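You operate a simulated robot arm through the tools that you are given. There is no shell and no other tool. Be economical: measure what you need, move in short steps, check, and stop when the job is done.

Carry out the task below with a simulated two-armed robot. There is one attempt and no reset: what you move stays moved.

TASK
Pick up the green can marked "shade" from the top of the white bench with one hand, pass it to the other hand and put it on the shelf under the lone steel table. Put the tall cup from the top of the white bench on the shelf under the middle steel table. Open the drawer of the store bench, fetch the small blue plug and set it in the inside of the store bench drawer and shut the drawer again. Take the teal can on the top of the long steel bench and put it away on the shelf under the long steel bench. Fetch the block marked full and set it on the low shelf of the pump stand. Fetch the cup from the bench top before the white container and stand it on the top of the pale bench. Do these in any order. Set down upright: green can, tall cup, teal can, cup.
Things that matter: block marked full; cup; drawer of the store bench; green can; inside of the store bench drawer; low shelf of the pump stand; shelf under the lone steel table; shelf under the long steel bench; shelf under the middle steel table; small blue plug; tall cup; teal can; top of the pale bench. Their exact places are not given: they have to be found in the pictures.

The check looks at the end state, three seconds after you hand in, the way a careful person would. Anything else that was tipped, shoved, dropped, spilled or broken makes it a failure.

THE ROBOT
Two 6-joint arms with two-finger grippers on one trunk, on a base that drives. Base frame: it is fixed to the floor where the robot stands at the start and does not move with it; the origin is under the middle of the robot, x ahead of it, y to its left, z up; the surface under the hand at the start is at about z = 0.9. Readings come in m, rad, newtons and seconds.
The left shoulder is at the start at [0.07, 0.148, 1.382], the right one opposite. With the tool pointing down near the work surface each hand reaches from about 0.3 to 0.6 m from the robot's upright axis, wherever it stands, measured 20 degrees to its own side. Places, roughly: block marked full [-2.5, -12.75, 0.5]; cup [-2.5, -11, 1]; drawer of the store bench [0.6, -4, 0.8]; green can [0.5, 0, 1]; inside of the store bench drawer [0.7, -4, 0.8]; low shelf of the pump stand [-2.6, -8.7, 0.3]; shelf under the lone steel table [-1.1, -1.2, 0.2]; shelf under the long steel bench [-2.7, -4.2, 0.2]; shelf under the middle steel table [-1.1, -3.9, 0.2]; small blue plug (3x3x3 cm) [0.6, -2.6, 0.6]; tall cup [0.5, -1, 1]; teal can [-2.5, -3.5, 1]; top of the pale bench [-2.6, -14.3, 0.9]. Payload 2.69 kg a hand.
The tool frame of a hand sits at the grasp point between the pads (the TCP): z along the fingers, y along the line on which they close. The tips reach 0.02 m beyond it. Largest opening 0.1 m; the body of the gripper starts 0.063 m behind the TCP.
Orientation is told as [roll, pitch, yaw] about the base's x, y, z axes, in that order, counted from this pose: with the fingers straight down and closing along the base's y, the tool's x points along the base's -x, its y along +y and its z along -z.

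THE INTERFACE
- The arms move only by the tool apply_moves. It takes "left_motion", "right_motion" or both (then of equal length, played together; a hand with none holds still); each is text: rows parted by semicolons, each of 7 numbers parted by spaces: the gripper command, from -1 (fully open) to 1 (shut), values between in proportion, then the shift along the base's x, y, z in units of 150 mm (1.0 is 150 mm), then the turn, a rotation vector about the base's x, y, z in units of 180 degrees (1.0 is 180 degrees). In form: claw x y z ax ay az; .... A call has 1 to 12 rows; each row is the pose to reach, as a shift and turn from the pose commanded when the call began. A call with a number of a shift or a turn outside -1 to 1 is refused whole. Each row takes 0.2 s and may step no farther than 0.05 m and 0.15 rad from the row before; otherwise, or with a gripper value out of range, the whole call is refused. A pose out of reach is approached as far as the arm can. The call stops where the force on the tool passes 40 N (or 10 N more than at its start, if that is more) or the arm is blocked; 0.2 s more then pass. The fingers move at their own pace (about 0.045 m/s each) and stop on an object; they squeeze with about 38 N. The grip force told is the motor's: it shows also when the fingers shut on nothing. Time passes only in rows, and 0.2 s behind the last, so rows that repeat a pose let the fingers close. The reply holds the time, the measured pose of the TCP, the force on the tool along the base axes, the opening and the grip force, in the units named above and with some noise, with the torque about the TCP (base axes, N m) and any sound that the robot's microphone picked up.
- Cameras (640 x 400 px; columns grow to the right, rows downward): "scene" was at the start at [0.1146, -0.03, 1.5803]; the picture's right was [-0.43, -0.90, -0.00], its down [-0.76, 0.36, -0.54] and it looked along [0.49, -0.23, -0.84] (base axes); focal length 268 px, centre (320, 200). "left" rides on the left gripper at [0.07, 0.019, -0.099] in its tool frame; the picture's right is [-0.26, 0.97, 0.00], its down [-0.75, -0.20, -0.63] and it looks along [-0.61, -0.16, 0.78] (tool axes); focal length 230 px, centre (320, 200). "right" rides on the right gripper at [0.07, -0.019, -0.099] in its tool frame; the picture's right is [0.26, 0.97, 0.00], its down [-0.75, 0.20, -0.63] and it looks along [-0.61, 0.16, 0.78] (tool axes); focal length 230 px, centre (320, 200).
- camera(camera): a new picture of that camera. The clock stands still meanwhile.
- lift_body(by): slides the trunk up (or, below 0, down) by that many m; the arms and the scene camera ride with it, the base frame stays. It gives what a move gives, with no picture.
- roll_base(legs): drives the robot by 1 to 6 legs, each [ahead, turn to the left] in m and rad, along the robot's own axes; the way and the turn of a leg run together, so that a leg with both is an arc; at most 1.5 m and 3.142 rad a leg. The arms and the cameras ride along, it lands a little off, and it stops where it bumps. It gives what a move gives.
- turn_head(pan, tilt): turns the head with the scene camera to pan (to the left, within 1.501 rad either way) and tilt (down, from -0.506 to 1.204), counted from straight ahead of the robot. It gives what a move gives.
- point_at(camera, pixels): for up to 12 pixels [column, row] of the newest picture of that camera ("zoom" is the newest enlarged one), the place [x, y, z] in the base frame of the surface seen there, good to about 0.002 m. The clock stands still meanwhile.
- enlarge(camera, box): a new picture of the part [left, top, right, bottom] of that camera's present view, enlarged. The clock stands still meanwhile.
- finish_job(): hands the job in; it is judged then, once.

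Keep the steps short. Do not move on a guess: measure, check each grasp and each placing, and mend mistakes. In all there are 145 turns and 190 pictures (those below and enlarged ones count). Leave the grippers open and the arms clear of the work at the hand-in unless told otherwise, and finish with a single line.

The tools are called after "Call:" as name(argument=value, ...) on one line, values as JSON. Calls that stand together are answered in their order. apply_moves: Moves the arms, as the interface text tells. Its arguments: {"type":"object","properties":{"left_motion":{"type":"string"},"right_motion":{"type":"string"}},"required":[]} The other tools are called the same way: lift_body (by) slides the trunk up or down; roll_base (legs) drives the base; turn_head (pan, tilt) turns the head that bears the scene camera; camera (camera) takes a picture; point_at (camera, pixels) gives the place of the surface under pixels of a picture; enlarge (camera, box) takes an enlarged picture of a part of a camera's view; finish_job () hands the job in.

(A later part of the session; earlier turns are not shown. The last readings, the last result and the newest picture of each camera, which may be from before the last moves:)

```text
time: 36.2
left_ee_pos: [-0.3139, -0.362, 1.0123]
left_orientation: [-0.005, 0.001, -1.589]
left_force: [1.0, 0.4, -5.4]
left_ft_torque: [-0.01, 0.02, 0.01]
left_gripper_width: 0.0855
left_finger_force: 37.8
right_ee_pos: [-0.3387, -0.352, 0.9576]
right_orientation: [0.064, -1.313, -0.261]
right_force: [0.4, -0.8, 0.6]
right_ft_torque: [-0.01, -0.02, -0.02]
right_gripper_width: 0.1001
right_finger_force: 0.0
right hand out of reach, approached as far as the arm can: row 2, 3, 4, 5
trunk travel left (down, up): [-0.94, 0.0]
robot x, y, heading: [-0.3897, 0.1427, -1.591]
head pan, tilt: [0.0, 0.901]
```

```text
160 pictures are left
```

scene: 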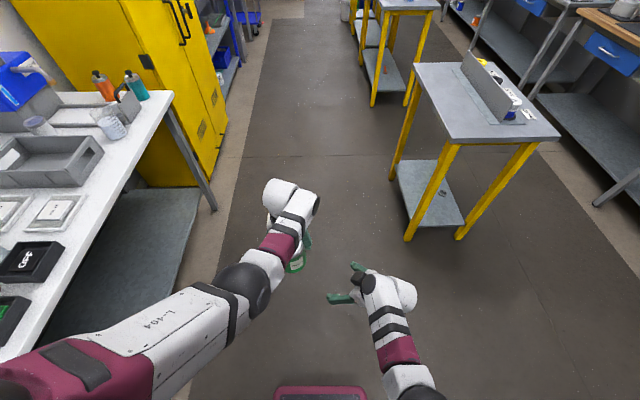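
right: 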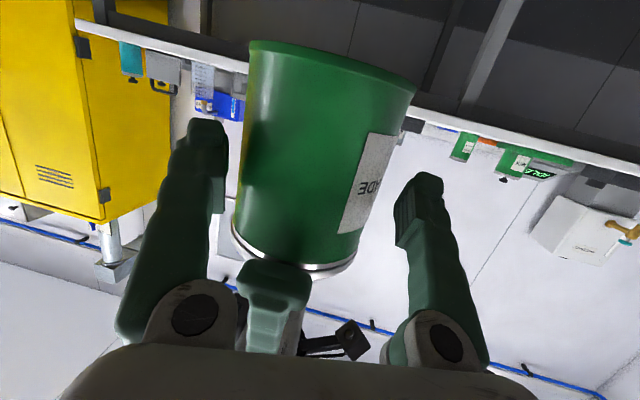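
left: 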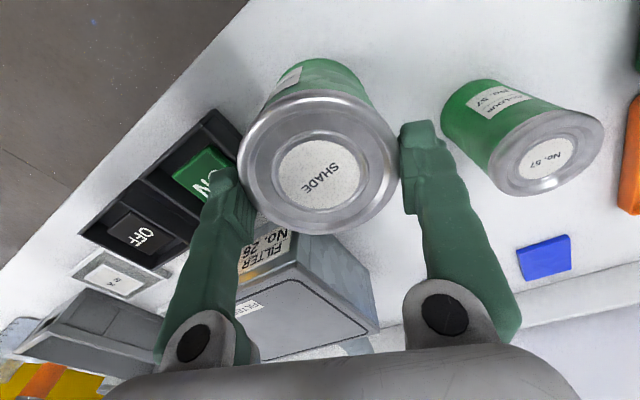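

The right hand stopped about 25 mm short at its limit. I'll bring the can to it instead: raise the left hand 18 mm, then shift and lean the can 10° into the right gripper.

Call:
apply_moves(left_motion="1 0 0.03 0.06 0 0 0; 1 0 0.04 0.12 0 0 0; 1 -0.03 0.05 0.12 0 0.018 0; 1 -0.06 0.06 0.12 0 0.037 0; 1 -0.095 0.065 0.12 0 0.0556 0; 1 -0.095 0.065 0.12 0 0.0556 0")

Call:
camera(camera="right")

Call:
enlarge(camera="scene", box=[220, 140, 460, 340])

```text
time: 37.6
left_ee_pos: [-0.328, -0.3529, 1.0311]
left_orientation: [-0.18, -0.003, -1.588]
left_force: [0.0, -0.6, -6.4]
left_ft_torque: [-0.03, -0.06, 0.01]
left_gripper_width: 0.0855
left_finger_force: 38.0
right_ee_pos: [-0.3384, -0.3524, 0.9583]
right_orientation: [0.065, -1.311, -0.259]
right_force: [0.0, 0.8, -0.4]
right_ft_torque: [0.0, 0.02, -0.02]
right_gripper_width: 0.1001
right_finger_force: 0.1
trunk travel left (down, up): [-0.94, 0.0]
robot x, y, heading: [-0.3894, 0.1411, -1.589]
head pan, tilt: [0.0, 0.901]
```

```text
159 pictures are left
```

right: 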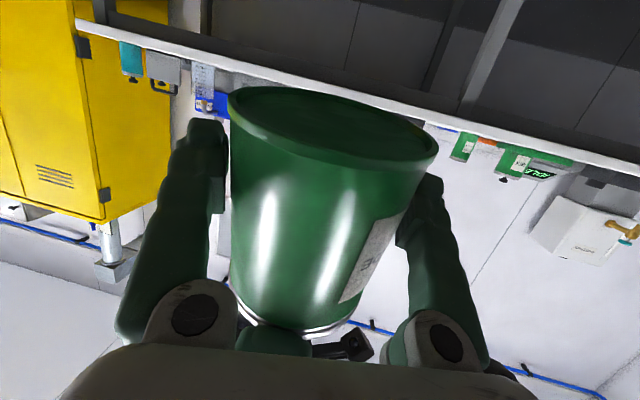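

```text
2.00 times, centred on (340, 240) of scene
```

zoom: 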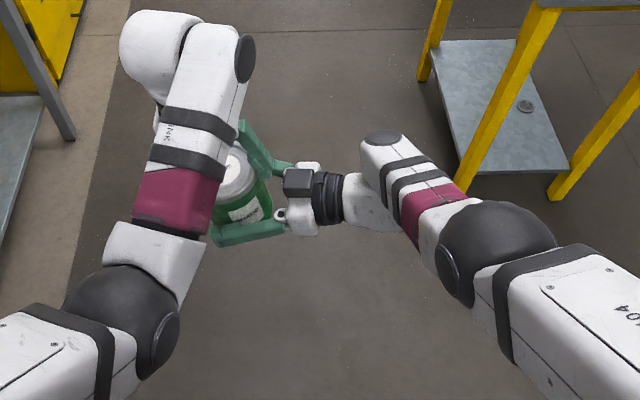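

The can now sits between the right fingers without any contact force. I'll close the right hand on it while the left still holds.

Call:
apply_moves(right_motion="1 0 0 0 0 0 0; 1 0 0 0 0 0 0; 1 0 0 0 0 0 0; 1 0 0 0 0 0 0; 1 0 0 0 0 0 0")

Call:
camera(camera="right")

```text
time: 38.8
left_ee_pos: [-0.328, -0.3525, 1.0301]
left_orientation: [-0.176, -0.002, -1.589]
left_force: [1.9, 4.0, -2.6]
left_ft_torque: [0.81, -0.14, -0.39]
left_gripper_width: 0.0852
left_finger_force: 37.9
right_ee_pos: [-0.3396, -0.3513, 0.9569]
right_orientation: [0.059, -1.313, -0.252]
right_force: [-3.1, -3.8, 0.7]
right_ft_torque: [-0.5, -0.05, 0.28]
right_gripper_width: 0.0934
right_finger_force: 38.0
trunk travel left (down, up): [-0.94, 0.0]
robot x, y, heading: [-0.393, 0.1446, -1.591]
head pan, tilt: [0.0, 0.901]
```

```text
157 pictures are left
```

right: 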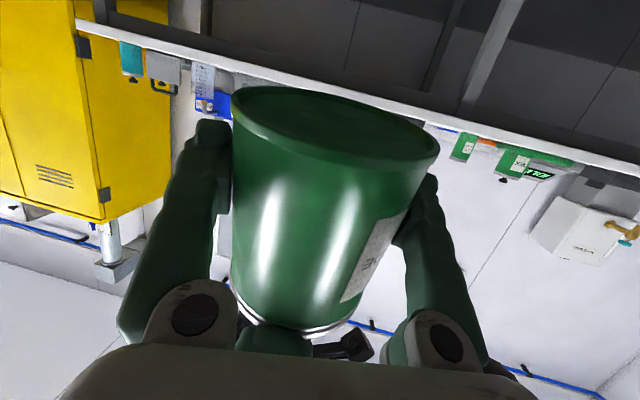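

The right hand holds at 0.093 m; the can tapers, which explains the earlier jam. I'll open the left hand and lift it straight off along its axis.

Call:
apply_moves(left_motion="-1 0 0 0 0 0 0; -1 0 0 0 0 0 0; -1 0.01 0 0.06 0 0 0; -1 0.03 0 0.15 0 0 0; -1 0.2 0 0.15 0 0 0; -1 0.5 0 0.15 0 0 0; -1 0.8 0 0.15 0 0 0", right_motion="1 0 0 0 0 0 0; 1 0 0 0 0 0 0; 1 0 0 0 0 0 0; 1 0 0 0 0 0 0; 1 0 0 0 0 0 0; 1 0 0 0 0 0 0; 1 0 0 0 0 0 0")

Call:
camera(camera="right")

Call:
camera(camera="scene")

```text
time: 40.4
left_ee_pos: [-0.2056, -0.3627, 1.0369]
left_orientation: [-0.182, -0.003, -1.588]
left_force: [-0.6, 0.6, 0.0]
left_ft_torque: [-0.01, 0.03, -0.01]
left_gripper_width: 0.1001
left_finger_force: 0.0
left hand out of reach, approached as far as the arm can: row 5, 6, 7
right_ee_pos: [-0.3357, -0.3512, 0.9567]
right_orientation: [0.062, -1.311, -0.256]
right_force: [-0.8, 0.1, -0.2]
right_ft_torque: [0.01, 0.02, -0.02]
right_gripper_width: 0.0909
right_finger_force: 38.2
trunk travel left (down, up): [-0.94, 0.0]
robot x, y, heading: [-0.3897, 0.147, -1.592]
head pan, tilt: [0.0, 0.901]
```

```text
156 pictures are left
```

right: 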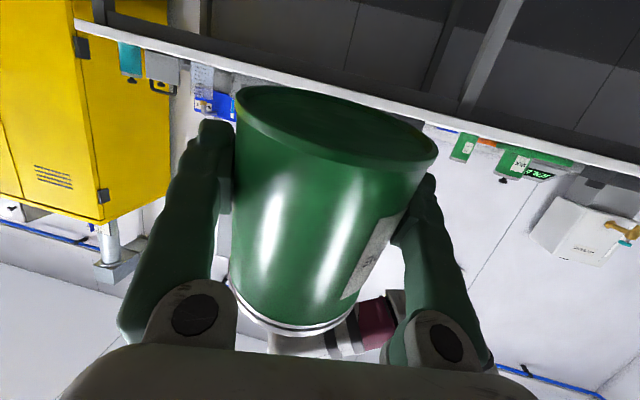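

```text
155 pictures are left
```

scene: 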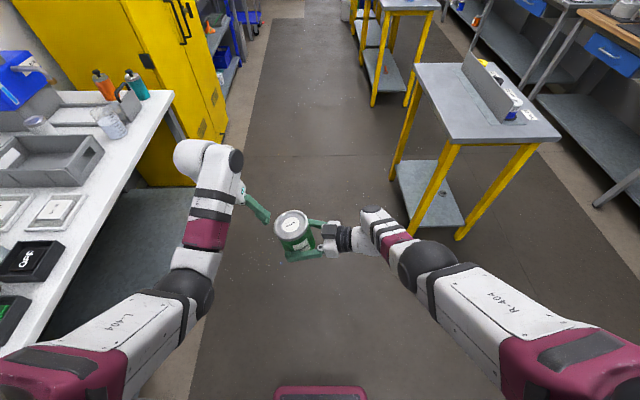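

The right hand holds the can alone. I'll yaw the right hand back to point straight ahead, and level and withdraw the left hand.

Call:
apply_moves(left_motion="-1 0.1 0.1 -0.1 0 -0.02 0; -1 0.2 0.2 -0.2 0 -0.04 0; -1 0.3 0.3 -0.35 0 -0.0556 0; -1 0.4 0.45 -0.5 0 -0.0556 0; -1 0.5 0.6 -0.65 0 -0.0556 0; -1 0.5 0.6 -0.7 0 -0.0556 0; -1 0.5 0.6 -0.7 0 -0.0556 0; -1 0.5 0.6 -0.7 0 -0.0556 0; -1 0.5 0.6 -0.7 0 -0.0556 0; -1 0.5 0.6 -0.7 0 -0.0556 0", right_motion="1 -0.2 0 0 0 0 -0.02; 1 -0.4 0 0 0 0 -0.06; 1 -0.6 0.05 0 0 0 -0.105; 1 -0.8 0.1 0 0 0 -0.15; 1 -1 0.2 0 0 0 -0.195; 1 -1 0.3 0 0 0 -0.24; 1 -1 0.4 0 0 0 -0.285; 1 -1 0.4 0 0 0 -0.33; 1 -1 0.4 0 0 0 -0.375; 1 -1 0.4 0 0 0 -0.42")

Call:
camera(camera="scene")

```text
time: 42.7
left_ee_pos: [-0.134, -0.2741, 0.9331]
left_orientation: [-0.002, 0.001, -1.587]
left_force: [-0.7, -0.2, -0.2]
left_ft_torque: [0.0, -0.05, -0.02]
left_gripper_width: 0.0997
left_finger_force: 0.0
right_ee_pos: [-0.4799, -0.1893, 0.787]
right_orientation: [0.476, -0.918, -1.963]
right_force: [-1.1, -0.3, 0.1]
right_ft_torque: [0.11, 0.0, -0.01]
right_gripper_width: 0.0872
right_finger_force: 38.1
right hand out of reach, approached as far as the arm can: row 2, 3, 4, 5, 6, 7, 8, 9, 10
trunk travel left (down, up): [-0.94, 0.0]
robot x, y, heading: [-0.3933, 0.143, -1.589]
head pan, tilt: [0.0, 0.901]
stopped in row 10 (right hand): the arm was blocked; the commanded pose is now the measured one
```

```text
154 pictures are left
```

scene: 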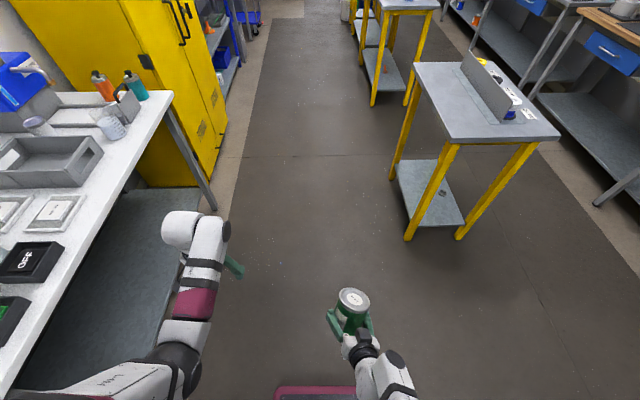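

The grip width has shrunk from 0.093 to 0.087, so the can may be slipping. I'll check with the right camera.

Call:
camera(camera="right")

Call:
enlarge(camera="scene", box=[280, 260, 440, 400])

```text
153 pictures are left
```

right: 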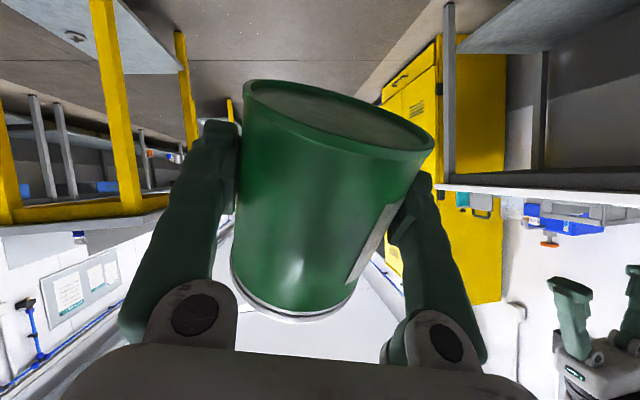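

```text
2.86 times, centred on (360, 330) of scene
```

zoom: 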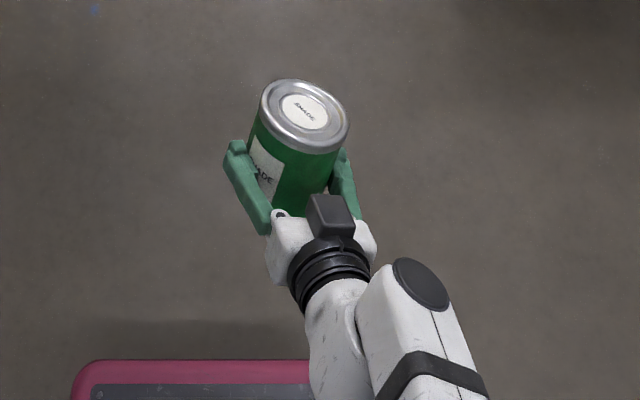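

The can is held securely at mid-height, just rolled about 16° because the arm got clipped. I'll level the hand (25° dip, pointing ahead) and move it out to the right side.

Call:
apply_moves(right_motion="1 -0.2 -0.13 0.16 -0.01 0.018 -0.002; 1 -0.4 -0.26 0.32 -0.02 0.036 -0.005; 1 -0.6 -0.4 0.48 -0.03 0.054 -0.007; 1 -0.8 -0.53 0.64 -0.04 0.072 -0.01; 1 -1 -0.67 0.8 -0.0496 0.0901 -0.0121; 1 -1 -0.67 0.8 -0.0496 0.0901 -0.0121")

Call:
camera(camera="scene")

```text
time: 44.1
left_ee_pos: [-0.134, -0.2737, 0.9305]
left_orientation: [-0.002, -0.001, -1.591]
left_force: [0.2, 0.5, -0.5]
left_ft_torque: [-0.01, -0.04, 0.02]
left_gripper_width: 0.1
left_finger_force: 0.0
right_ee_pos: [-0.6268, -0.2918, 0.9119]
right_orientation: [0.011, -1.139, -1.599]
right_force: [-0.7, -0.6, -0.1]
right_ft_torque: [0.04, 0.01, 0.02]
right_gripper_width: 0.0866
right_finger_force: 38.4
trunk travel left (down, up): [-0.94, 0.0]
robot x, y, heading: [-0.3903, 0.1405, -1.591]
head pan, tilt: [0.0, 0.901]
```

```text
151 pictures are left
```

scene: 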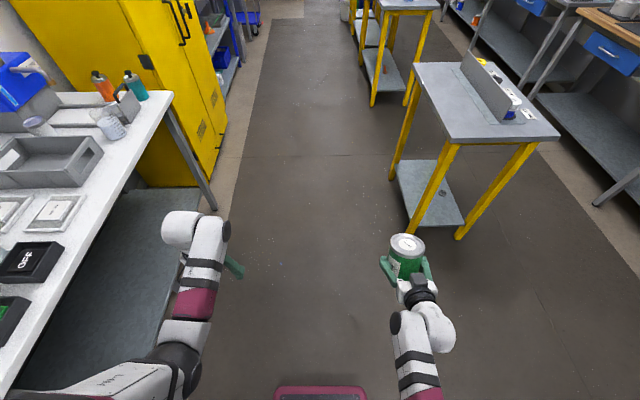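

I'll check that the lid is level and find the can's position relative to the hand.

Call:
enlarge(camera="scene", box=[360, 210, 460, 300])

Call:
point_at(camera="zoom", pixels=[[195, 215], [370, 215], [285, 160], [285, 260], [285, 210], [290, 390]])

```text
4.44 times, centred on (410, 255) of scene
```

zoom: 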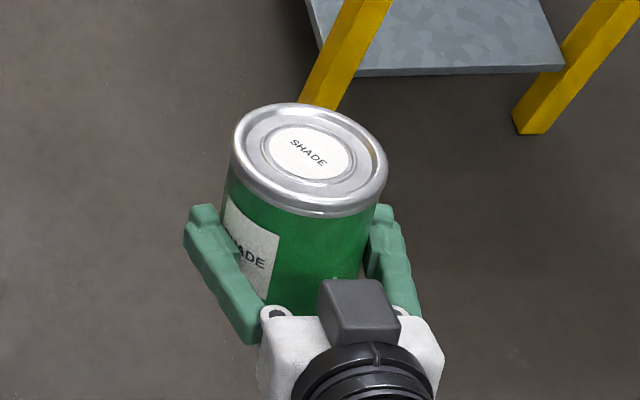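

```text
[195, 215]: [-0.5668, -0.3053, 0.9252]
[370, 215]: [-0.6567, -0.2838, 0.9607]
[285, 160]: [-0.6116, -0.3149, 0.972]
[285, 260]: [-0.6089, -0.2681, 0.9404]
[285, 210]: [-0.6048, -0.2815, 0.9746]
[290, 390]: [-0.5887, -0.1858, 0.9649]
```

The lid runs from (235,150) to (387,170) in the zoom, so I'll measure points on its rim.

Call:
point_at(camera="zoom", pixels=[[242, 140], [380, 172], [320, 111], [298, 207], [309, 155], [275, 120], [350, 200]])

```text
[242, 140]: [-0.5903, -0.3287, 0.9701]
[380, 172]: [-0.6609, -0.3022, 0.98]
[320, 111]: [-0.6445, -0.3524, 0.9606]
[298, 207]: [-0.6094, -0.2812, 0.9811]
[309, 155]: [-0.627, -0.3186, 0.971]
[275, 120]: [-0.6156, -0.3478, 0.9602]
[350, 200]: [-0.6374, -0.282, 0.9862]
```

The lid tilts about 17° forward (I turned the wrong way earlier), so upright will need a dip of about 8°. I'll correct that later at the table; first I'll drive along the aisle to face the lone table, keeping clear of it.

Call:
roll_base(legs=[[0, 0.08], [1.5, 0], [0, -1.63]])

Call:
camera(camera="scene")

```text
time: 56.1
left_ee_pos: [-0.704, -1.6541, 0.9324]
left_orientation: [-0.002, 0.002, 3.14]
left_force: [-0.6, -0.6, 0.2]
left_ft_torque: [0.03, 0.0, -0.04]
left_gripper_width: 0.1
left_finger_force: 0.0
right_ee_pos: [-0.7323, -1.1601, 0.912]
right_orientation: [0.008, -1.139, 3.134]
right_force: [0.1, -0.4, -0.5]
right_ft_torque: [-0.02, -0.05, 0.01]
right_gripper_width: 0.0863
right_finger_force: 37.6
trunk travel left (down, up): [-0.94, 0.0]
robot x, y, heading: [-0.2948, -1.3915, 3.133]
head pan, tilt: [0.0, 0.901]
```

```text
149 pictures are left
```

scene: 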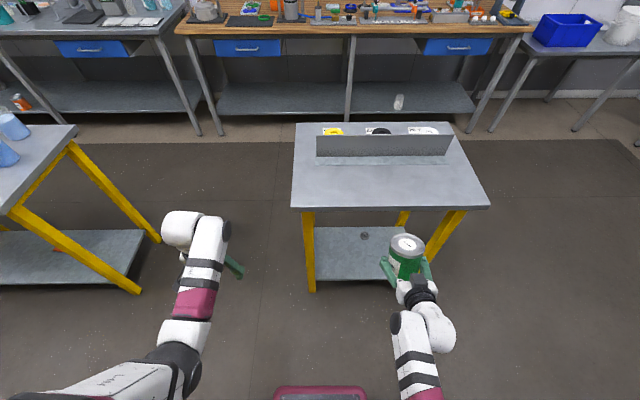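

I'm facing the lone table. I'll measure its legs, front shelf edge and the small object at (365,236) on the shelf.

Call:
point_at(camera="scene", pixels=[[340, 279], [380, 277], [330, 232], [365, 236], [309, 285], [432, 255], [295, 205], [485, 205], [316, 225], [403, 217], [345, 250]])

Call:
enlarge(camera="scene", box=[280, 190, 480, 310])

```text
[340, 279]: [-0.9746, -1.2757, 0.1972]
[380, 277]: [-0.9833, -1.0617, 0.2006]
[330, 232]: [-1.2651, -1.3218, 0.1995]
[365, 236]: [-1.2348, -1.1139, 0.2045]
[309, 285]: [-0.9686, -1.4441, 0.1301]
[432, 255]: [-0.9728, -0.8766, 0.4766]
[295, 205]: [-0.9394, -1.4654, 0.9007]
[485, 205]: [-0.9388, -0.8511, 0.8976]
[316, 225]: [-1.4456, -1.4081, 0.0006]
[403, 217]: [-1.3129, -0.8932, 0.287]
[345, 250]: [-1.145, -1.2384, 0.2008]
```

```text
3.20 times, centred on (380, 250) of scene
```

zoom: 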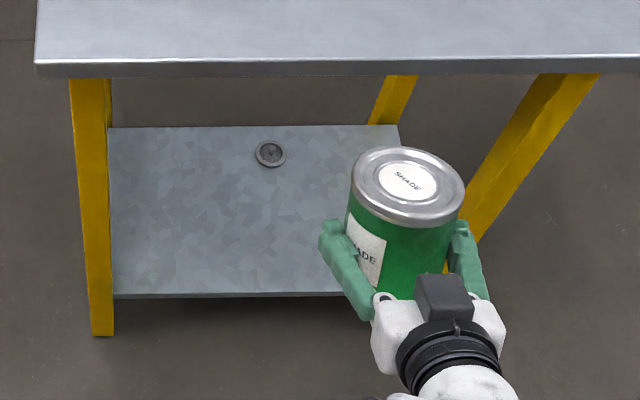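

The shelf spans x -0.975 to -1.29 at z 0.20, with a washer-like thing at (-1.235, -1.114) to avoid. I'll reduce the dip by 17° to make the can upright, then recheck the lid.

Call:
apply_moves(right_motion="1 0 0 0.1 0 0.03 0; 1 0 0 0.2 0 0.06 0; 1 0 0 0.3 0 0.0945 0; 1 0 0 0.3 0 0.0945 0")

Call:
enlarge(camera="scene", box=[360, 190, 460, 290])

```text
time: 57.1
left_ee_pos: [-0.704, -1.6544, 0.933]
left_orientation: [-0.003, 0.0, 3.14]
left_force: [-0.3, -0.1, -0.5]
left_ft_torque: [-0.03, 0.0, -0.03]
left_gripper_width: 0.1
left_finger_force: 0.0
right_ee_pos: [-0.7298, -1.1599, 0.9578]
right_orientation: [0.021, -1.436, 3.122]
right_force: [0.2, 0.5, -0.3]
right_ft_torque: [-0.02, -0.04, 0.0]
right_gripper_width: 0.0866
right_finger_force: 37.5
right hand out of reach, approached as far as the arm can: row 3
trunk travel left (down, up): [-0.94, 0.0]
robot x, y, heading: [-0.2924, -1.3888, 3.137]
head pan, tilt: [0.0, 0.901]
```

```text
4.00 times, centred on (410, 240) of scene
```

zoom: 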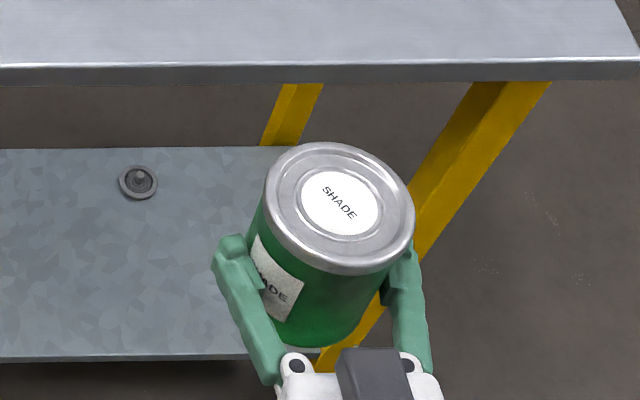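

Call:
point_at(camera="zoom", pixels=[[273, 190], [408, 220], [350, 150], [330, 266], [340, 205], [300, 155], [385, 255]])

```text
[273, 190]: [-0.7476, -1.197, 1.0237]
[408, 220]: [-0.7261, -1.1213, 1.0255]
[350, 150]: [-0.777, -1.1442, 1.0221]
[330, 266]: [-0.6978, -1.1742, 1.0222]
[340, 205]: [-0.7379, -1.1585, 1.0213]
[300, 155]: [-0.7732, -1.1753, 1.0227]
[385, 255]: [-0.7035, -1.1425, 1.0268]
```

The lid is level at z 1.024, so the base is about 41 mm below the TCP. I'll lower the trunk 0.68 m.

Call:
lift_body(by=-0.68)

Call:
roll_base(legs=[[0.12, 0]])

Call:
turn_head(pan=-0.3, tilt=0.7)

Call:
camera(camera="scene")

```text
refused: -0.68 is not a number from -0.4 to 0.4
```

```text
time: 58.4
left_ee_pos: [-0.8183, -1.6523, 0.9362]
left_orientation: [-0.002, -0.005, 3.138]
left_force: [0.7, 0.0, 0.1]
left_ft_torque: [-0.03, 0.03, 0.05]
left_gripper_width: 0.1
left_finger_force: 0.0
right_ee_pos: [-0.844, -1.158, 0.9589]
right_orientation: [0.026, -1.441, 3.115]
right_force: [1.0, 0.7, -4.5]
right_ft_torque: [0.02, -0.05, -0.03]
right_gripper_width: 0.0866
right_finger_force: 38.4
trunk travel left (down, up): [-0.94, 0.0]
robot x, y, heading: [-0.4133, -1.3871, 3.136]
head pan, tilt: [0.0, 0.901]
```

```text
time: 59.2
left_ee_pos: [-0.8248, -1.6531, 0.9312]
left_orientation: [0.0, 0.002, 3.138]
left_force: [0.3, 0.5, -0.4]
left_ft_torque: [0.04, -0.04, 0.0]
left_gripper_width: 0.1
left_finger_force: 0.0
right_ee_pos: [-0.8501, -1.1574, 0.956]
right_orientation: [0.025, -1.435, 3.118]
right_force: [-0.6, 0.0, -5.6]
right_ft_torque: [0.01, -0.04, 0.02]
right_gripper_width: 0.0864
right_finger_force: 38.2
trunk travel left (down, up): [-0.94, 0.0]
robot x, y, heading: [-0.4097, -1.3891, 3.134]
head pan, tilt: [-0.3, 0.7]
```

```text
146 pictures are left
```

scene: 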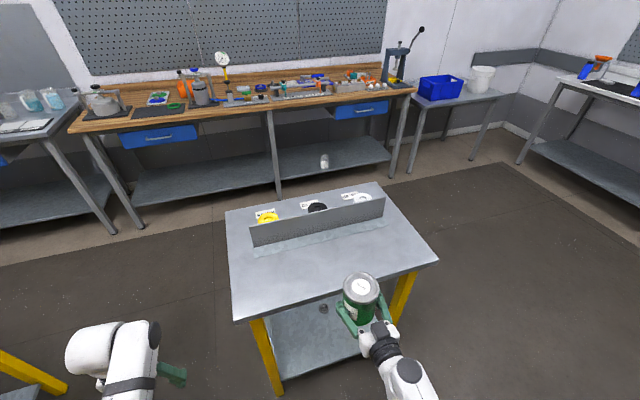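

The trunk moves at most 0.4 m per call. The can front is still 35 mm clear of the table edge, so I'll lower in two steps.

Call:
lift_body(by=-0.4)

Call:
lift_body(by=-0.28)

Call:
camera(camera="scene")

```text
time: 63.0
left_ee_pos: [-0.8241, -1.654, 0.5325]
left_orientation: [0.0, 0.001, 3.138]
left_force: [-0.7, -0.3, 0.7]
left_ft_torque: [0.02, 0.01, 0.05]
left_gripper_width: 0.0999
left_finger_force: 0.0
right_ee_pos: [-0.8493, -1.1582, 0.5571]
right_orientation: [0.025, -1.436, 3.117]
right_force: [0.3, 0.1, -5.3]
right_ft_torque: [0.0, -0.02, -0.02]
right_gripper_width: 0.0863
right_finger_force: 38.3
trunk travel left (down, up): [-0.54, 0.4]
robot x, y, heading: [-0.414, -1.3907, 3.137]
head pan, tilt: [-0.3, 0.7]
```

```text
time: 65.8
left_ee_pos: [-0.8255, -1.6526, 0.2522]
left_orientation: [-0.003, -0.001, 3.14]
left_force: [-0.5, -0.1, -0.4]
left_ft_torque: [0.03, 0.0, -0.01]
left_gripper_width: 0.0998
left_finger_force: 0.0
right_ee_pos: [-0.8502, -1.1578, 0.2766]
right_orientation: [0.023, -1.436, 3.118]
right_force: [0.7, 0.0, -5.5]
right_ft_torque: [0.01, -0.05, -0.01]
right_gripper_width: 0.0863
right_finger_force: 38.0
trunk travel left (down, up): [-0.26, 0.68]
robot x, y, heading: [-0.4112, -1.3865, 3.136]
head pan, tilt: [-0.3, 0.7]
```

```text
145 pictures are left
```

scene: 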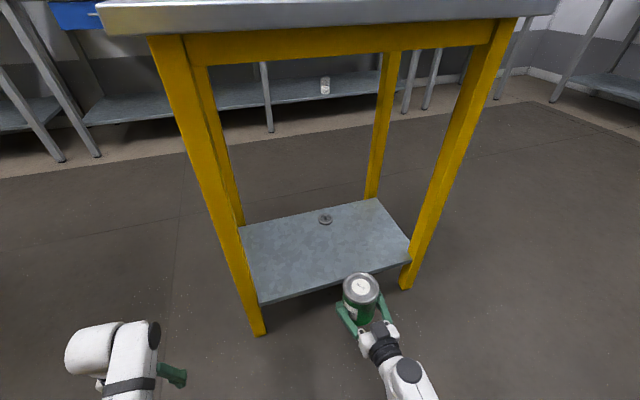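

I have a clear view under the table. I'll push the can forward 0.15 m over the shelf edge at the present height.

Call:
apply_moves(right_motion="1 -0.25 0 0.03 0 0 0; 1 -0.5 0 0.03 0 0 0; 1 -0.75 0 0.03 0 0 0; 1 -1 0 0.03 0 0 0; 1 -1 0 0.03 0 0 0")

Call:
camera(camera="scene")

```text
time: 67.0
left_ee_pos: [-0.8249, -1.6529, 0.2527]
left_orientation: [-0.002, 0.002, 3.137]
left_force: [0.3, 0.0, 0.8]
left_ft_torque: [-0.01, -0.02, 0.01]
left_gripper_width: 0.1
left_finger_force: 0.0
right_ee_pos: [-0.999, -1.1592, 0.2827]
right_orientation: [0.02, -1.433, 3.118]
right_force: [0.8, 0.4, -5.3]
right_ft_torque: [-0.02, -0.03, 0.0]
right_gripper_width: 0.0864
right_finger_force: 37.6
trunk travel left (down, up): [-0.26, 0.68]
robot x, y, heading: [-0.4128, -1.3869, 3.137]
head pan, tilt: [-0.3, 0.7]
```

```text
144 pictures are left
```

scene: 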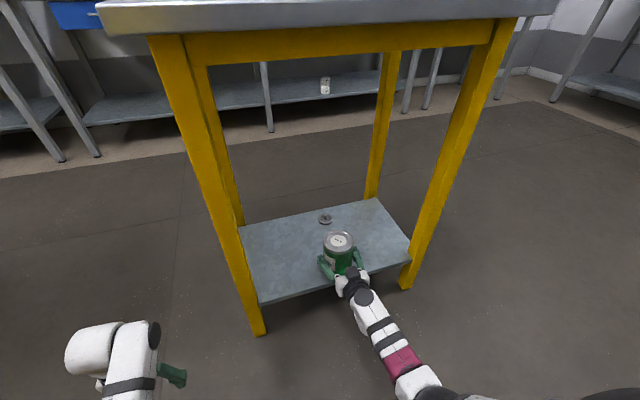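

That went well. I'll go forward another 55 mm and lower 37 mm towards the shelf.

Call:
apply_moves(right_motion="1 -0.2 0 0 0 0 0; 1 -0.367 0 0 0 0 0; 1 -0.367 0 -0.1 0 0 0; 1 -0.367 0 -0.2 0 0 0; 1 -0.367 0 -0.25 0 0 0; 1 -0.367 0 -0.25 0 0 0")

Call:
enlarge(camera="scene", box=[270, 190, 430, 310])

```text
time: 68.5
left_ee_pos: [-0.8245, -1.6537, 0.2529]
left_orientation: [-0.002, 0.003, 3.138]
left_force: [-1.0, -0.4, -0.3]
left_ft_torque: [-0.02, -0.03, -0.01]
left_gripper_width: 0.1001
left_finger_force: 0.2
right_ee_pos: [-1.0122, -1.1492, 0.2744]
right_orientation: [-0.011, -1.407, 3.111]
right_force: [-0.7, 0.1, -5.4]
right_ft_torque: [0.0, -0.06, 0.02]
right_gripper_width: 0.0865
right_finger_force: 38.1
right hand out of reach, approached as far as the arm can: row 1, 2, 3, 4, 5, 6
trunk travel left (down, up): [-0.26, 0.68]
robot x, y, heading: [-0.4139, -1.3872, 3.135]
head pan, tilt: [-0.3, 0.7]
```

```text
3.33 times, centred on (350, 250) of scene
```

zoom: 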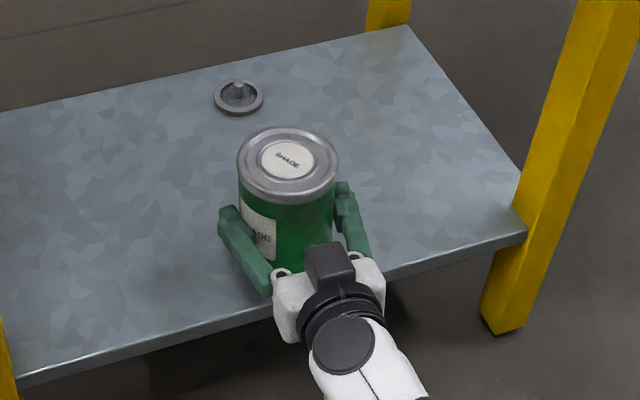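

The arm is at full stretch, so I'll use the base for the remaining 45 mm and the trunk to lower 30 mm.

Call:
roll_base(legs=[[0.045, 0]])

Call:
lift_body(by=-0.029)

Call:
enlarge(camera="scene", box=[270, 190, 430, 310])

```text
time: 69.3
left_ee_pos: [-0.8677, -1.6531, 0.2519]
left_orientation: [0.0, 0.002, 3.138]
left_force: [-0.6, 0.8, -0.4]
left_ft_torque: [0.02, 0.03, -0.02]
left_gripper_width: 0.1
left_finger_force: 0.1
right_ee_pos: [-1.0558, -1.1495, 0.2744]
right_orientation: [-0.011, -1.406, 3.109]
right_force: [-0.3, -0.3, -6.2]
right_ft_torque: [-0.03, -0.05, -0.01]
right_gripper_width: 0.0861
right_finger_force: 37.9
trunk travel left (down, up): [-0.26, 0.68]
robot x, y, heading: [-0.4553, -1.3901, 3.134]
head pan, tilt: [-0.3, 0.7]
```

```text
time: 70.1
left_ee_pos: [-0.8687, -1.6525, 0.2244]
left_orientation: [-0.003, 0.0, 3.138]
left_force: [0.6, 0.1, -0.2]
left_ft_torque: [0.01, 0.03, 0.03]
left_gripper_width: 0.1
left_finger_force: 0.0
right_ee_pos: [-1.0566, -1.149, 0.2455]
right_orientation: [-0.01, -1.407, 3.11]
right_force: [0.0, -0.5, -3.4]
right_ft_torque: [0.03, 0.07, 0.01]
right_gripper_width: 0.0862
right_finger_force: 38.1
trunk travel left (down, up): [-0.231, 0.709]
robot x, y, heading: [-0.4597, -1.3885, 3.135]
head pan, tilt: [-0.3, 0.7]
```

```text
3.33 times, centred on (350, 250) of scene
```

zoom: 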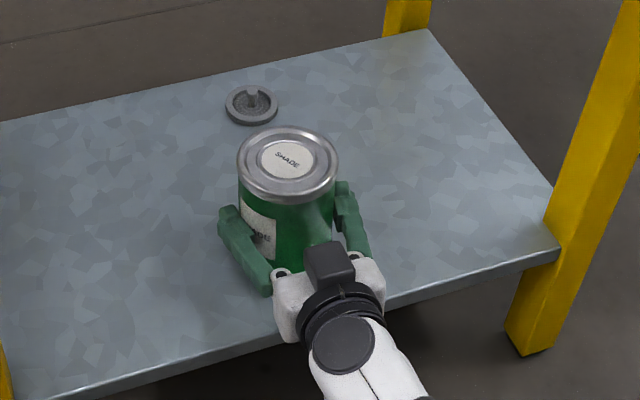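

Weight is transferring (-6.2 to -3.4 N), so the base is touching. I'll lower 2 mm more, open the right hand and check the can.

Call:
lift_body(by=-0.002)

Call:
apply_moves(right_motion="-1 0 0 0 0 0 0; -1 0 0 0 0 0 0; -1 0 0 0 0 0 0")

Call:
enlarge(camera="scene", box=[270, 190, 430, 310])

Call:
point_at(camera="zoom", pixels=[[243, 160], [333, 160], [288, 132], [288, 200], [230, 240], [350, 220]])

```text
time: 70.6
left_ee_pos: [-0.8678, -1.654, 0.2218]
left_orientation: [-0.003, -0.001, 3.137]
left_force: [-0.8, -0.2, 1.4]
left_ft_torque: [0.02, 0.01, -0.02]
left_gripper_width: 0.0999
left_finger_force: 0.1
right_ee_pos: [-1.0563, -1.1495, 0.2458]
right_orientation: [-0.016, -1.41, 3.117]
right_force: [0.0, -0.1, 2.6]
right_ft_torque: [0.03, 0.3, 0.05]
right_gripper_width: 0.0865
right_finger_force: 37.6
trunk travel left (down, up): [-0.229, 0.711]
robot x, y, heading: [-0.4571, -1.3874, 3.135]
head pan, tilt: [-0.3, 0.7]
```

```text
time: 71.4
left_ee_pos: [-0.8668, -1.653, 0.2222]
left_orientation: [-0.002, 0.0, 3.138]
left_force: [-0.1, 0.0, 0.5]
left_ft_torque: [0.01, 0.0, -0.01]
left_gripper_width: 0.0999
left_finger_force: 0.1
right_ee_pos: [-1.0558, -1.1486, 0.2441]
right_orientation: [-0.012, -1.407, 3.114]
right_force: [-1.0, 0.5, 0.1]
right_ft_torque: [-0.04, -0.01, 0.06]
right_gripper_width: 0.0999
right_finger_force: 0.0
trunk travel left (down, up): [-0.229, 0.711]
robot x, y, heading: [-0.4594, -1.3896, 3.136]
head pan, tilt: [-0.3, 0.7]
```

```text
3.33 times, centred on (350, 250) of scene
```

zoom: 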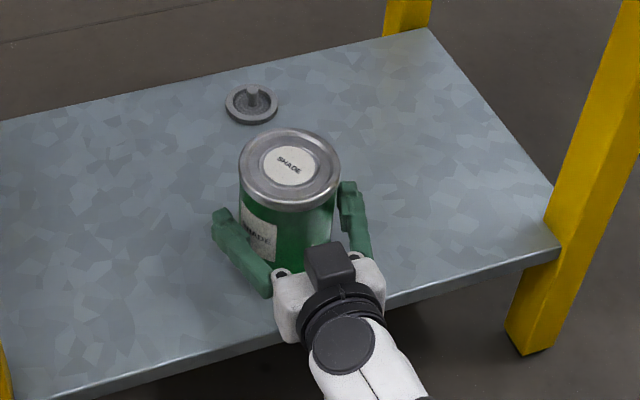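

```text
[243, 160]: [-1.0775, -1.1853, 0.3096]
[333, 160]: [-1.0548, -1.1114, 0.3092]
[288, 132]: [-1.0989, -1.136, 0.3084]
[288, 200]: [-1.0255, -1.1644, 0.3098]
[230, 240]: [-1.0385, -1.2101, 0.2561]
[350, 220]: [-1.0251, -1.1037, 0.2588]
```

The can stands level on the shelf. I'll back straight out and check.

Call:
roll_base(legs=[[-0.25, 0]])

Call:
camera(camera="scene")

```text
time: 73.2
left_ee_pos: [-0.6207, -1.6559, 0.2205]
left_orientation: [-0.002, 0.0, -3.143]
left_force: [0.0, -0.2, 0.0]
left_ft_torque: [-0.02, 0.01, -0.02]
left_gripper_width: 0.0998
left_finger_force: 0.1
right_ee_pos: [-0.8102, -1.1528, 0.2451]
right_orientation: [-0.012, -1.406, 3.117]
right_force: [-0.3, 0.0, -0.3]
right_ft_torque: [-0.02, 0.02, -0.01]
right_gripper_width: 0.1002
right_finger_force: 0.0
trunk travel left (down, up): [-0.229, 0.711]
robot x, y, heading: [-0.2103, -1.3887, 3.136]
head pan, tilt: [-0.3, 0.7]
```

```text
140 pictures are left
```

scene: 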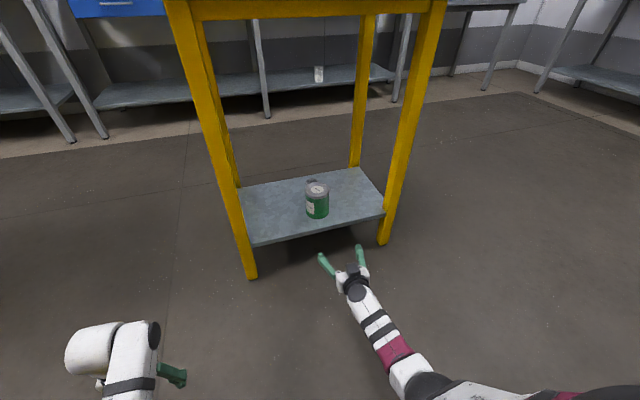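

The first item is done. For the tall cup I'll raise the trunk fully and set the right hand to a 30° dip, closer in.

Call:
lift_body(by=0.4)

Call:
lift_body(by=0.311)

Call:
apply_moves(left_motion="-1 0 0 0.1 0 0 0; -1 0 0 0.2 0 0 0; -1 0 0 0.3 0 0 0; -1 0 0 0.4 0 0 0; -1 0 0 0.4 0 0 0", right_motion="-1 0.25 0 0.1 0 -0.03 0; -1 0.5 0 0.2 0 -0.06 0; -1 0.75 0 0.3 0 -0.09 0; -1 1 0 0.4 0 -0.117 0; -1 1 0 0.4 0 -0.117 0")

Call:
roll_base(legs=[[0, -1.565], [0.62, 0], [0, -1.565]])

Call:
camera(camera="scene")

```text
time: 77.0
left_ee_pos: [-0.621, -1.6567, 0.6217]
left_orientation: [-0.001, -0.001, -3.139]
left_force: [0.1, -1.0, -0.4]
left_ft_torque: [0.01, -0.01, -0.02]
left_gripper_width: 0.1
left_finger_force: 0.1
right_ee_pos: [-0.8104, -1.1527, 0.6445]
right_orientation: [-0.012, -1.407, 3.119]
right_force: [0.7, -0.5, -0.3]
right_ft_torque: [0.03, -0.01, 0.01]
right_gripper_width: 0.1002
right_finger_force: 0.1
trunk travel left (down, up): [-0.629, 0.311]
robot x, y, heading: [-0.2084, -1.3918, 3.14]
head pan, tilt: [-0.3, 0.7]
```

```text
time: 80.1
left_ee_pos: [-0.6208, -1.6553, 0.9317]
left_orientation: [-0.003, 0.001, -3.141]
left_force: [0.5, 0.0, 0.5]
left_ft_torque: [0.0, 0.01, 0.04]
left_gripper_width: 0.0999
left_finger_force: 0.0
right_ee_pos: [-0.8107, -1.1529, 0.9554]
right_orientation: [-0.012, -1.407, 3.118]
right_force: [0.0, 0.0, 0.7]
right_ft_torque: [0.03, -0.01, 0.01]
right_gripper_width: 0.0999
right_finger_force: 0.0
trunk travel left (down, up): [-0.94, 0.0]
robot x, y, heading: [-0.2098, -1.3905, 3.134]
head pan, tilt: [-0.3, 0.7]
```

```text
time: 81.3
left_ee_pos: [-0.6216, -1.652, 0.9849]
left_orientation: [0.0, 0.0, 3.142]
left_force: [0.0, -0.1, 0.3]
left_ft_torque: [-0.07, 0.01, 0.02]
left_gripper_width: 0.0999
left_finger_force: 0.1
left hand out of reach, approached as far as the arm can: row 4, 5
right_ee_pos: [-0.6985, -1.2255, 0.9735]
right_orientation: [-0.112, -1.054, 3.112]
right_force: [-0.6, 0.4, -1.0]
right_ft_torque: [0.0, -0.02, 0.02]
right_gripper_width: 0.0999
right_finger_force: 0.1
right hand out of reach, approached as far as the arm can: row 1, 2, 3, 4, 5
trunk travel left (down, up): [-0.94, 0.0]
robot x, y, heading: [-0.2087, -1.3862, 3.139]
head pan, tilt: [-0.3, 0.7]
```

```text
time: 92.4
left_ee_pos: [0.1848, -0.5081, 0.9842]
left_orientation: [-0.001, 0.002, 0.006]
left_force: [-0.2, -0.4, -1.0]
left_ft_torque: [0.02, -0.01, 0.0]
left_gripper_width: 0.1
left_finger_force: 0.1
right_ee_pos: [0.2641, -0.9341, 0.9745]
right_orientation: [-0.117, -1.057, -0.019]
right_force: [0.3, 1.0, 0.2]
right_ft_torque: [0.02, -0.01, -0.01]
right_gripper_width: 0.1
right_finger_force: 0.0
trunk travel left (down, up): [-0.94, 0.0]
robot x, y, heading: [-0.2246, -0.7712, 0.001]
head pan, tilt: [-0.3, 0.7]
```

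```text
139 pictures are left
```

scene: 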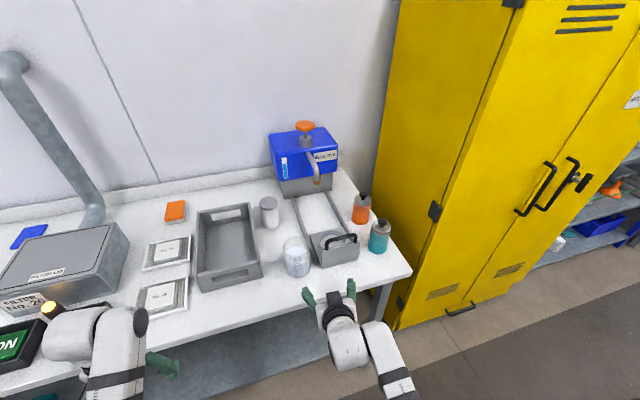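

I'm facing the bench. I'll enlarge on the two cup-like objects at (296,255) and (269,212).

Call:
enlarge(camera="scene", box=[240, 180, 400, 300])

Call:
point_at(camera="zoom", pixels=[[225, 235], [225, 300], [225, 350], [175, 245], [275, 245], [225, 365], [115, 95], [115, 150], [290, 300], [150, 370], [300, 390]])

```text
3.33 times, centred on (320, 240) of scene
```

zoom: 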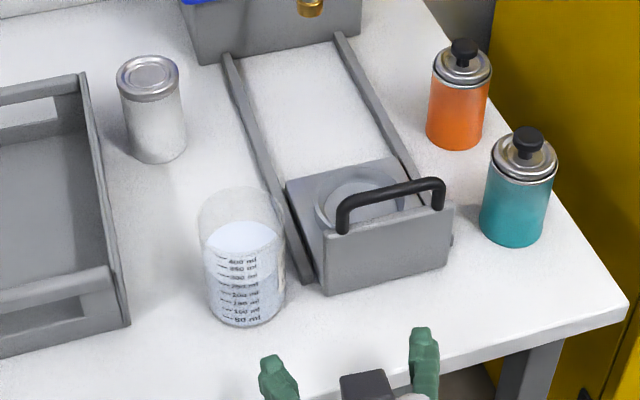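

```text
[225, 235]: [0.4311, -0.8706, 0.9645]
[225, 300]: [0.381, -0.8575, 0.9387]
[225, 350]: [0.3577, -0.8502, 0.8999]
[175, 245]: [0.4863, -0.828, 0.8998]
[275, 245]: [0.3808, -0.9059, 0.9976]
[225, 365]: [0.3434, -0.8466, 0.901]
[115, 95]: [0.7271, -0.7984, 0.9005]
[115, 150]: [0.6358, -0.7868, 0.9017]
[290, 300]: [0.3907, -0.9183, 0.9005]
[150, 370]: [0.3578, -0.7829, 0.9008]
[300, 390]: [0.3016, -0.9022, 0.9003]
```

The beaker holds liquid, and something glassy sits on the slide carriage at zoom (360,195). I'll look closer at both before choosing.

Call:
turn_head(pan=-0.25, tilt=0.85)

Call:
enlarge(camera="scene", box=[260, 150, 380, 240])

Call:
camera(camera="right")

```text
time: 93.1
left_ee_pos: [0.1846, -0.5074, 0.9843]
left_orientation: [-0.003, 0.0, 0.004]
left_force: [-0.3, 0.0, 0.2]
left_ft_torque: [0.01, 0.04, 0.03]
left_gripper_width: 0.1001
left_finger_force: 0.0
right_ee_pos: [0.2644, -0.933, 0.9749]
right_orientation: [-0.116, -1.057, -0.022]
right_force: [0.0, 0.8, 0.3]
right_ft_torque: [-0.01, -0.03, -0.02]
right_gripper_width: 0.1001
right_finger_force: 0.0
trunk travel left (down, up): [-0.94, 0.0]
robot x, y, heading: [-0.2242, -0.7788, -0.003]
head pan, tilt: [-0.25, 0.85]
```

```text
4.44 times, centred on (320, 195) of scene
```

zoom: 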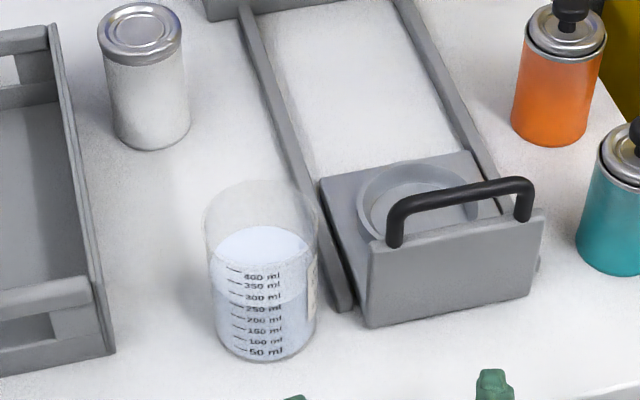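

```text
136 pictures are left
```

right: 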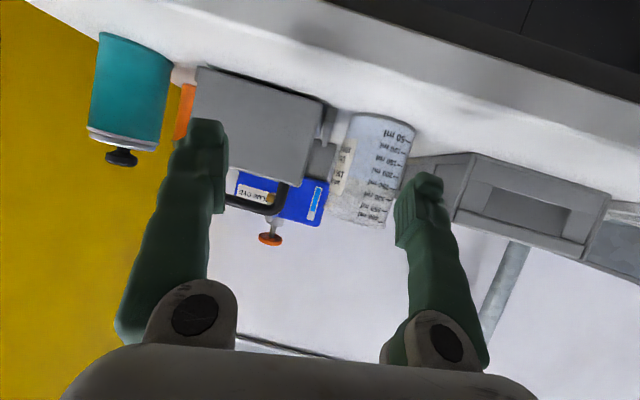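

The beaker (the carriage only has a ring recess) is the tall cup, and it holds liquid, so it must stay upright. I'll measure it.

Call:
point_at(camera="zoom", pixels=[[265, 358], [265, 310], [218, 300], [310, 300], [262, 240], [210, 230], [316, 230], [262, 186], [225, 340], [300, 345], [375, 290], [348, 310]])

Call:
point_at(camera="right", pixels=[[370, 150], [345, 160], [400, 170], [360, 215], [370, 125]])

```text
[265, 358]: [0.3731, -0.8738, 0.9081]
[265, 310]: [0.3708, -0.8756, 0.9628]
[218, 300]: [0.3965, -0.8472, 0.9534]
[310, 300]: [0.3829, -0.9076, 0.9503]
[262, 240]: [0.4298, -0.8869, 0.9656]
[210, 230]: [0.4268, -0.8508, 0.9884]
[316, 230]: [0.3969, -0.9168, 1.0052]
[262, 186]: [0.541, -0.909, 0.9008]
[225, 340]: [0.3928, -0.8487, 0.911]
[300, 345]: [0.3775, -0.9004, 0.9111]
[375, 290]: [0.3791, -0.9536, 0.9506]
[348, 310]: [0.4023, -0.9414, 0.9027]
```

```text
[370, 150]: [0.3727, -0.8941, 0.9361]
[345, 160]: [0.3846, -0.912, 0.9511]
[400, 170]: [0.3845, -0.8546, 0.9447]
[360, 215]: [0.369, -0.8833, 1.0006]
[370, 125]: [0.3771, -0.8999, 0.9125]
```

The beaker's centre is (0.407, -0.882) with radius 0.037, and the carriage starts near y -0.95. I'll turn the base left 0.15 rad so the cup sits on the right hand's side, and set the hand level in roll, lined up 0.12 m in front of it.

Call:
roll_base(legs=[[0, 0.15]])

Call:
apply_moves(right_motion="-0.7 0 -0.1 0 0.006 0 0.012; -0.7 0 -0.2 -0.05 0.012 0 0.025; -0.7 0 -0.28 -0.13 0.018 0 0.0385; -0.7 0 -0.28 -0.13 0.018 0 0.0385")

Call:
camera(camera="right")

```text
time: 94.2
left_ee_pos: [0.141, -0.4525, 0.9845]
left_orientation: [0.001, 0.0, 0.154]
left_force: [0.6, -0.1, 0.4]
left_ft_torque: [0.01, 0.01, 0.01]
left_gripper_width: 0.0997
left_finger_force: 0.1
right_ee_pos: [0.2823, -0.861, 0.9747]
right_orientation: [-0.113, -1.057, 0.126]
right_force: [-0.3, -0.2, -0.1]
right_ft_torque: [-0.02, 0.02, -0.01]
right_gripper_width: 0.0999
right_finger_force: 0.0
trunk travel left (down, up): [-0.94, 0.0]
robot x, y, heading: [-0.2235, -0.7722, 0.151]
head pan, tilt: [-0.25, 0.85]
```

```text
time: 95.2
left_ee_pos: [0.1411, -0.4508, 0.9843]
left_orientation: [-0.001, -0.002, 0.156]
left_force: [-1.0, 0.2, -0.5]
left_ft_torque: [0.0, 0.02, -0.04]
left_gripper_width: 0.1001
left_finger_force: 0.1
right_ee_pos: [0.2833, -0.8411, 0.9521]
right_orientation: [-0.089, -1.07, 0.145]
right_force: [-0.7, 0.5, 0.1]
right_ft_torque: [0.01, 0.0, 0.05]
right_gripper_width: 0.085
right_finger_force: 0.0
right hand out of reach, approached as far as the arm can: row 1, 2, 3, 4
trunk travel left (down, up): [-0.94, 0.0]
robot x, y, heading: [-0.2255, -0.7743, 0.152]
head pan, tilt: [-0.25, 0.85]
```

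```text
135 pictures are left
```

right: 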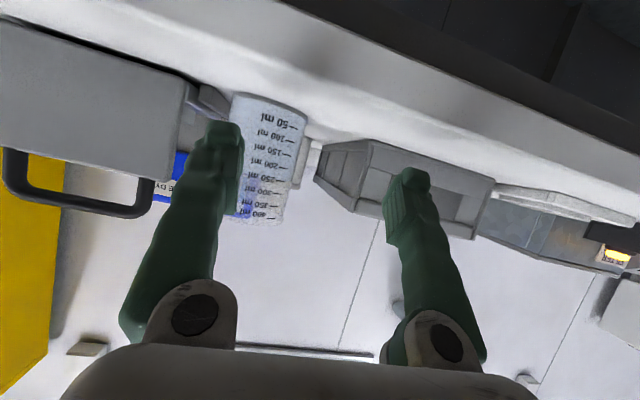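

The arm folds too tightly there. I'll back up 0.1 m, extend the hand, level it at a safe height of 1.07, and later come down over the cup from above.

Call:
roll_base(legs=[[-0.1, 0]])

Call:
apply_moves(right_motion="-0.7 0.2 0 0.1 0 0 0; -0.7 0.4 -0.05 0.25 0.003 0 0.006; -0.7 0.6 -0.15 0.45 0.008 0.001 0.015; -0.7 0.718 -0.23 0.65 0.0136 0.002 0.027; -0.7 0.718 -0.288 0.8 0.0136 0.002 0.027; -0.7 0.718 -0.288 0.8 0.0136 0.002 0.027")

Call:
camera(camera="scene")

```text
time: 96.3
left_ee_pos: [0.0478, -0.4654, 0.9833]
left_orientation: [-0.002, 0.004, 0.15]
left_force: [0.4, -0.2, -0.6]
left_ft_torque: [0.0, 0.01, -0.05]
left_gripper_width: 0.1
left_finger_force: 0.1
right_ee_pos: [0.1896, -0.8555, 0.9495]
right_orientation: [-0.087, -1.065, 0.142]
right_force: [0.2, -0.1, -0.6]
right_ft_torque: [0.03, 0.0, -0.01]
right_gripper_width: 0.0852
right_finger_force: 0.1
trunk travel left (down, up): [-0.94, 0.0]
robot x, y, heading: [-0.3246, -0.7897, 0.145]
head pan, tilt: [-0.25, 0.85]
```

```text
time: 97.7
left_ee_pos: [0.0444, -0.466, 0.9845]
left_orientation: [0.0, -0.003, 0.152]
left_force: [-0.1, 0.6, -0.3]
left_ft_torque: [0.0, -0.03, 0.0]
left_gripper_width: 0.0999
left_finger_force: 0.0
right_ee_pos: [0.2884, -0.8188, 1.0474]
right_orientation: [-0.07, -1.088, 0.15]
right_force: [-0.5, 0.6, 1.0]
right_ft_torque: [0.01, 0.01, -0.02]
right_gripper_width: 0.085
right_finger_force: 0.0
right hand out of reach, approached as far as the arm can: row 2, 3, 4, 5, 6
trunk travel left (down, up): [-0.94, 0.0]
robot x, y, heading: [-0.3209, -0.7918, 0.149]
head pan, tilt: [-0.25, 0.85]
```

```text
134 pictures are left
```

scene: 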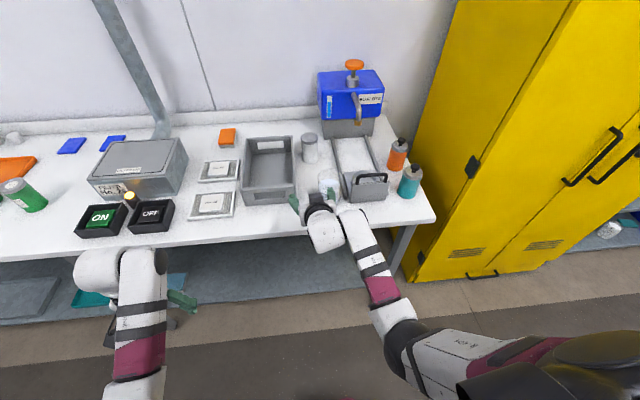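

The right wrist is in an awkward configuration. A top-down grasp suits the cup as well, so I'll turn the right hand back to pointing straight down, on its own side.

Call:
apply_moves(right_motion="-1 -0.03 -0.09 0 -0.0064 0.043 0; -1 -0.07 -0.18 0 -0.0128 0.086 0; -1 -0.11 -0.27 0 -0.0192 0.129 0; -1 -0.15 -0.36 -0.05 -0.0256 0.172 0; -1 -0.19 -0.45 -0.1 -0.032 0.215 0; -1 -0.23 -0.54 -0.15 -0.0384 0.258 0; -1 -0.27 -0.63 -0.2 -0.0448 0.301 0; -1 -0.3 -0.72 -0.27 -0.0514 0.3425 0; -1 -0.3 -0.72 -0.33 -0.0514 0.3425 0; -1 -0.3 -0.72 -0.33 -0.0514 0.3425 0")

Call:
camera(camera="scene")

```text
time: 99.9
left_ee_pos: [0.0442, -0.4655, 0.9852]
left_orientation: [-0.003, -0.001, 0.153]
left_force: [-0.4, 0.0, 0.0]
left_ft_torque: [0.02, -0.01, -0.01]
left_gripper_width: 0.0998
left_finger_force: 0.1
right_ee_pos: [0.1298, -0.8208, 0.9952]
right_orientation: [-0.155, -0.023, 0.1]
right_force: [-0.4, 0.4, 0.1]
right_ft_torque: [0.0, -0.01, -0.03]
right_gripper_width: 0.0999
right_finger_force: 0.1
right hand out of reach, approached as far as the arm can: row 1, 2, 3, 4, 5, 6, 7, 8, 9, 10
trunk travel left (down, up): [-0.94, 0.0]
robot x, y, heading: [-0.3209, -0.7911, 0.148]
head pan, tilt: [-0.25, 0.85]
```

```text
133 pictures are left
```

scene: 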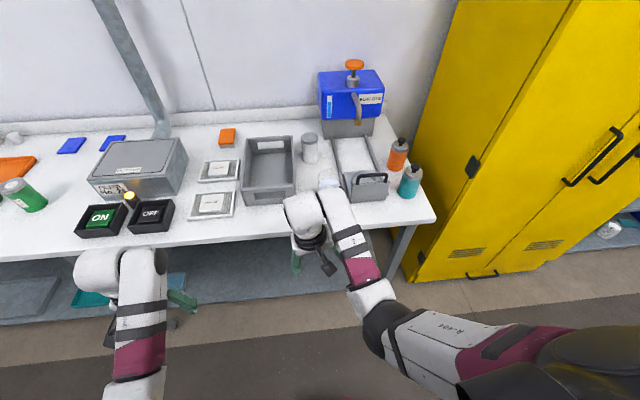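

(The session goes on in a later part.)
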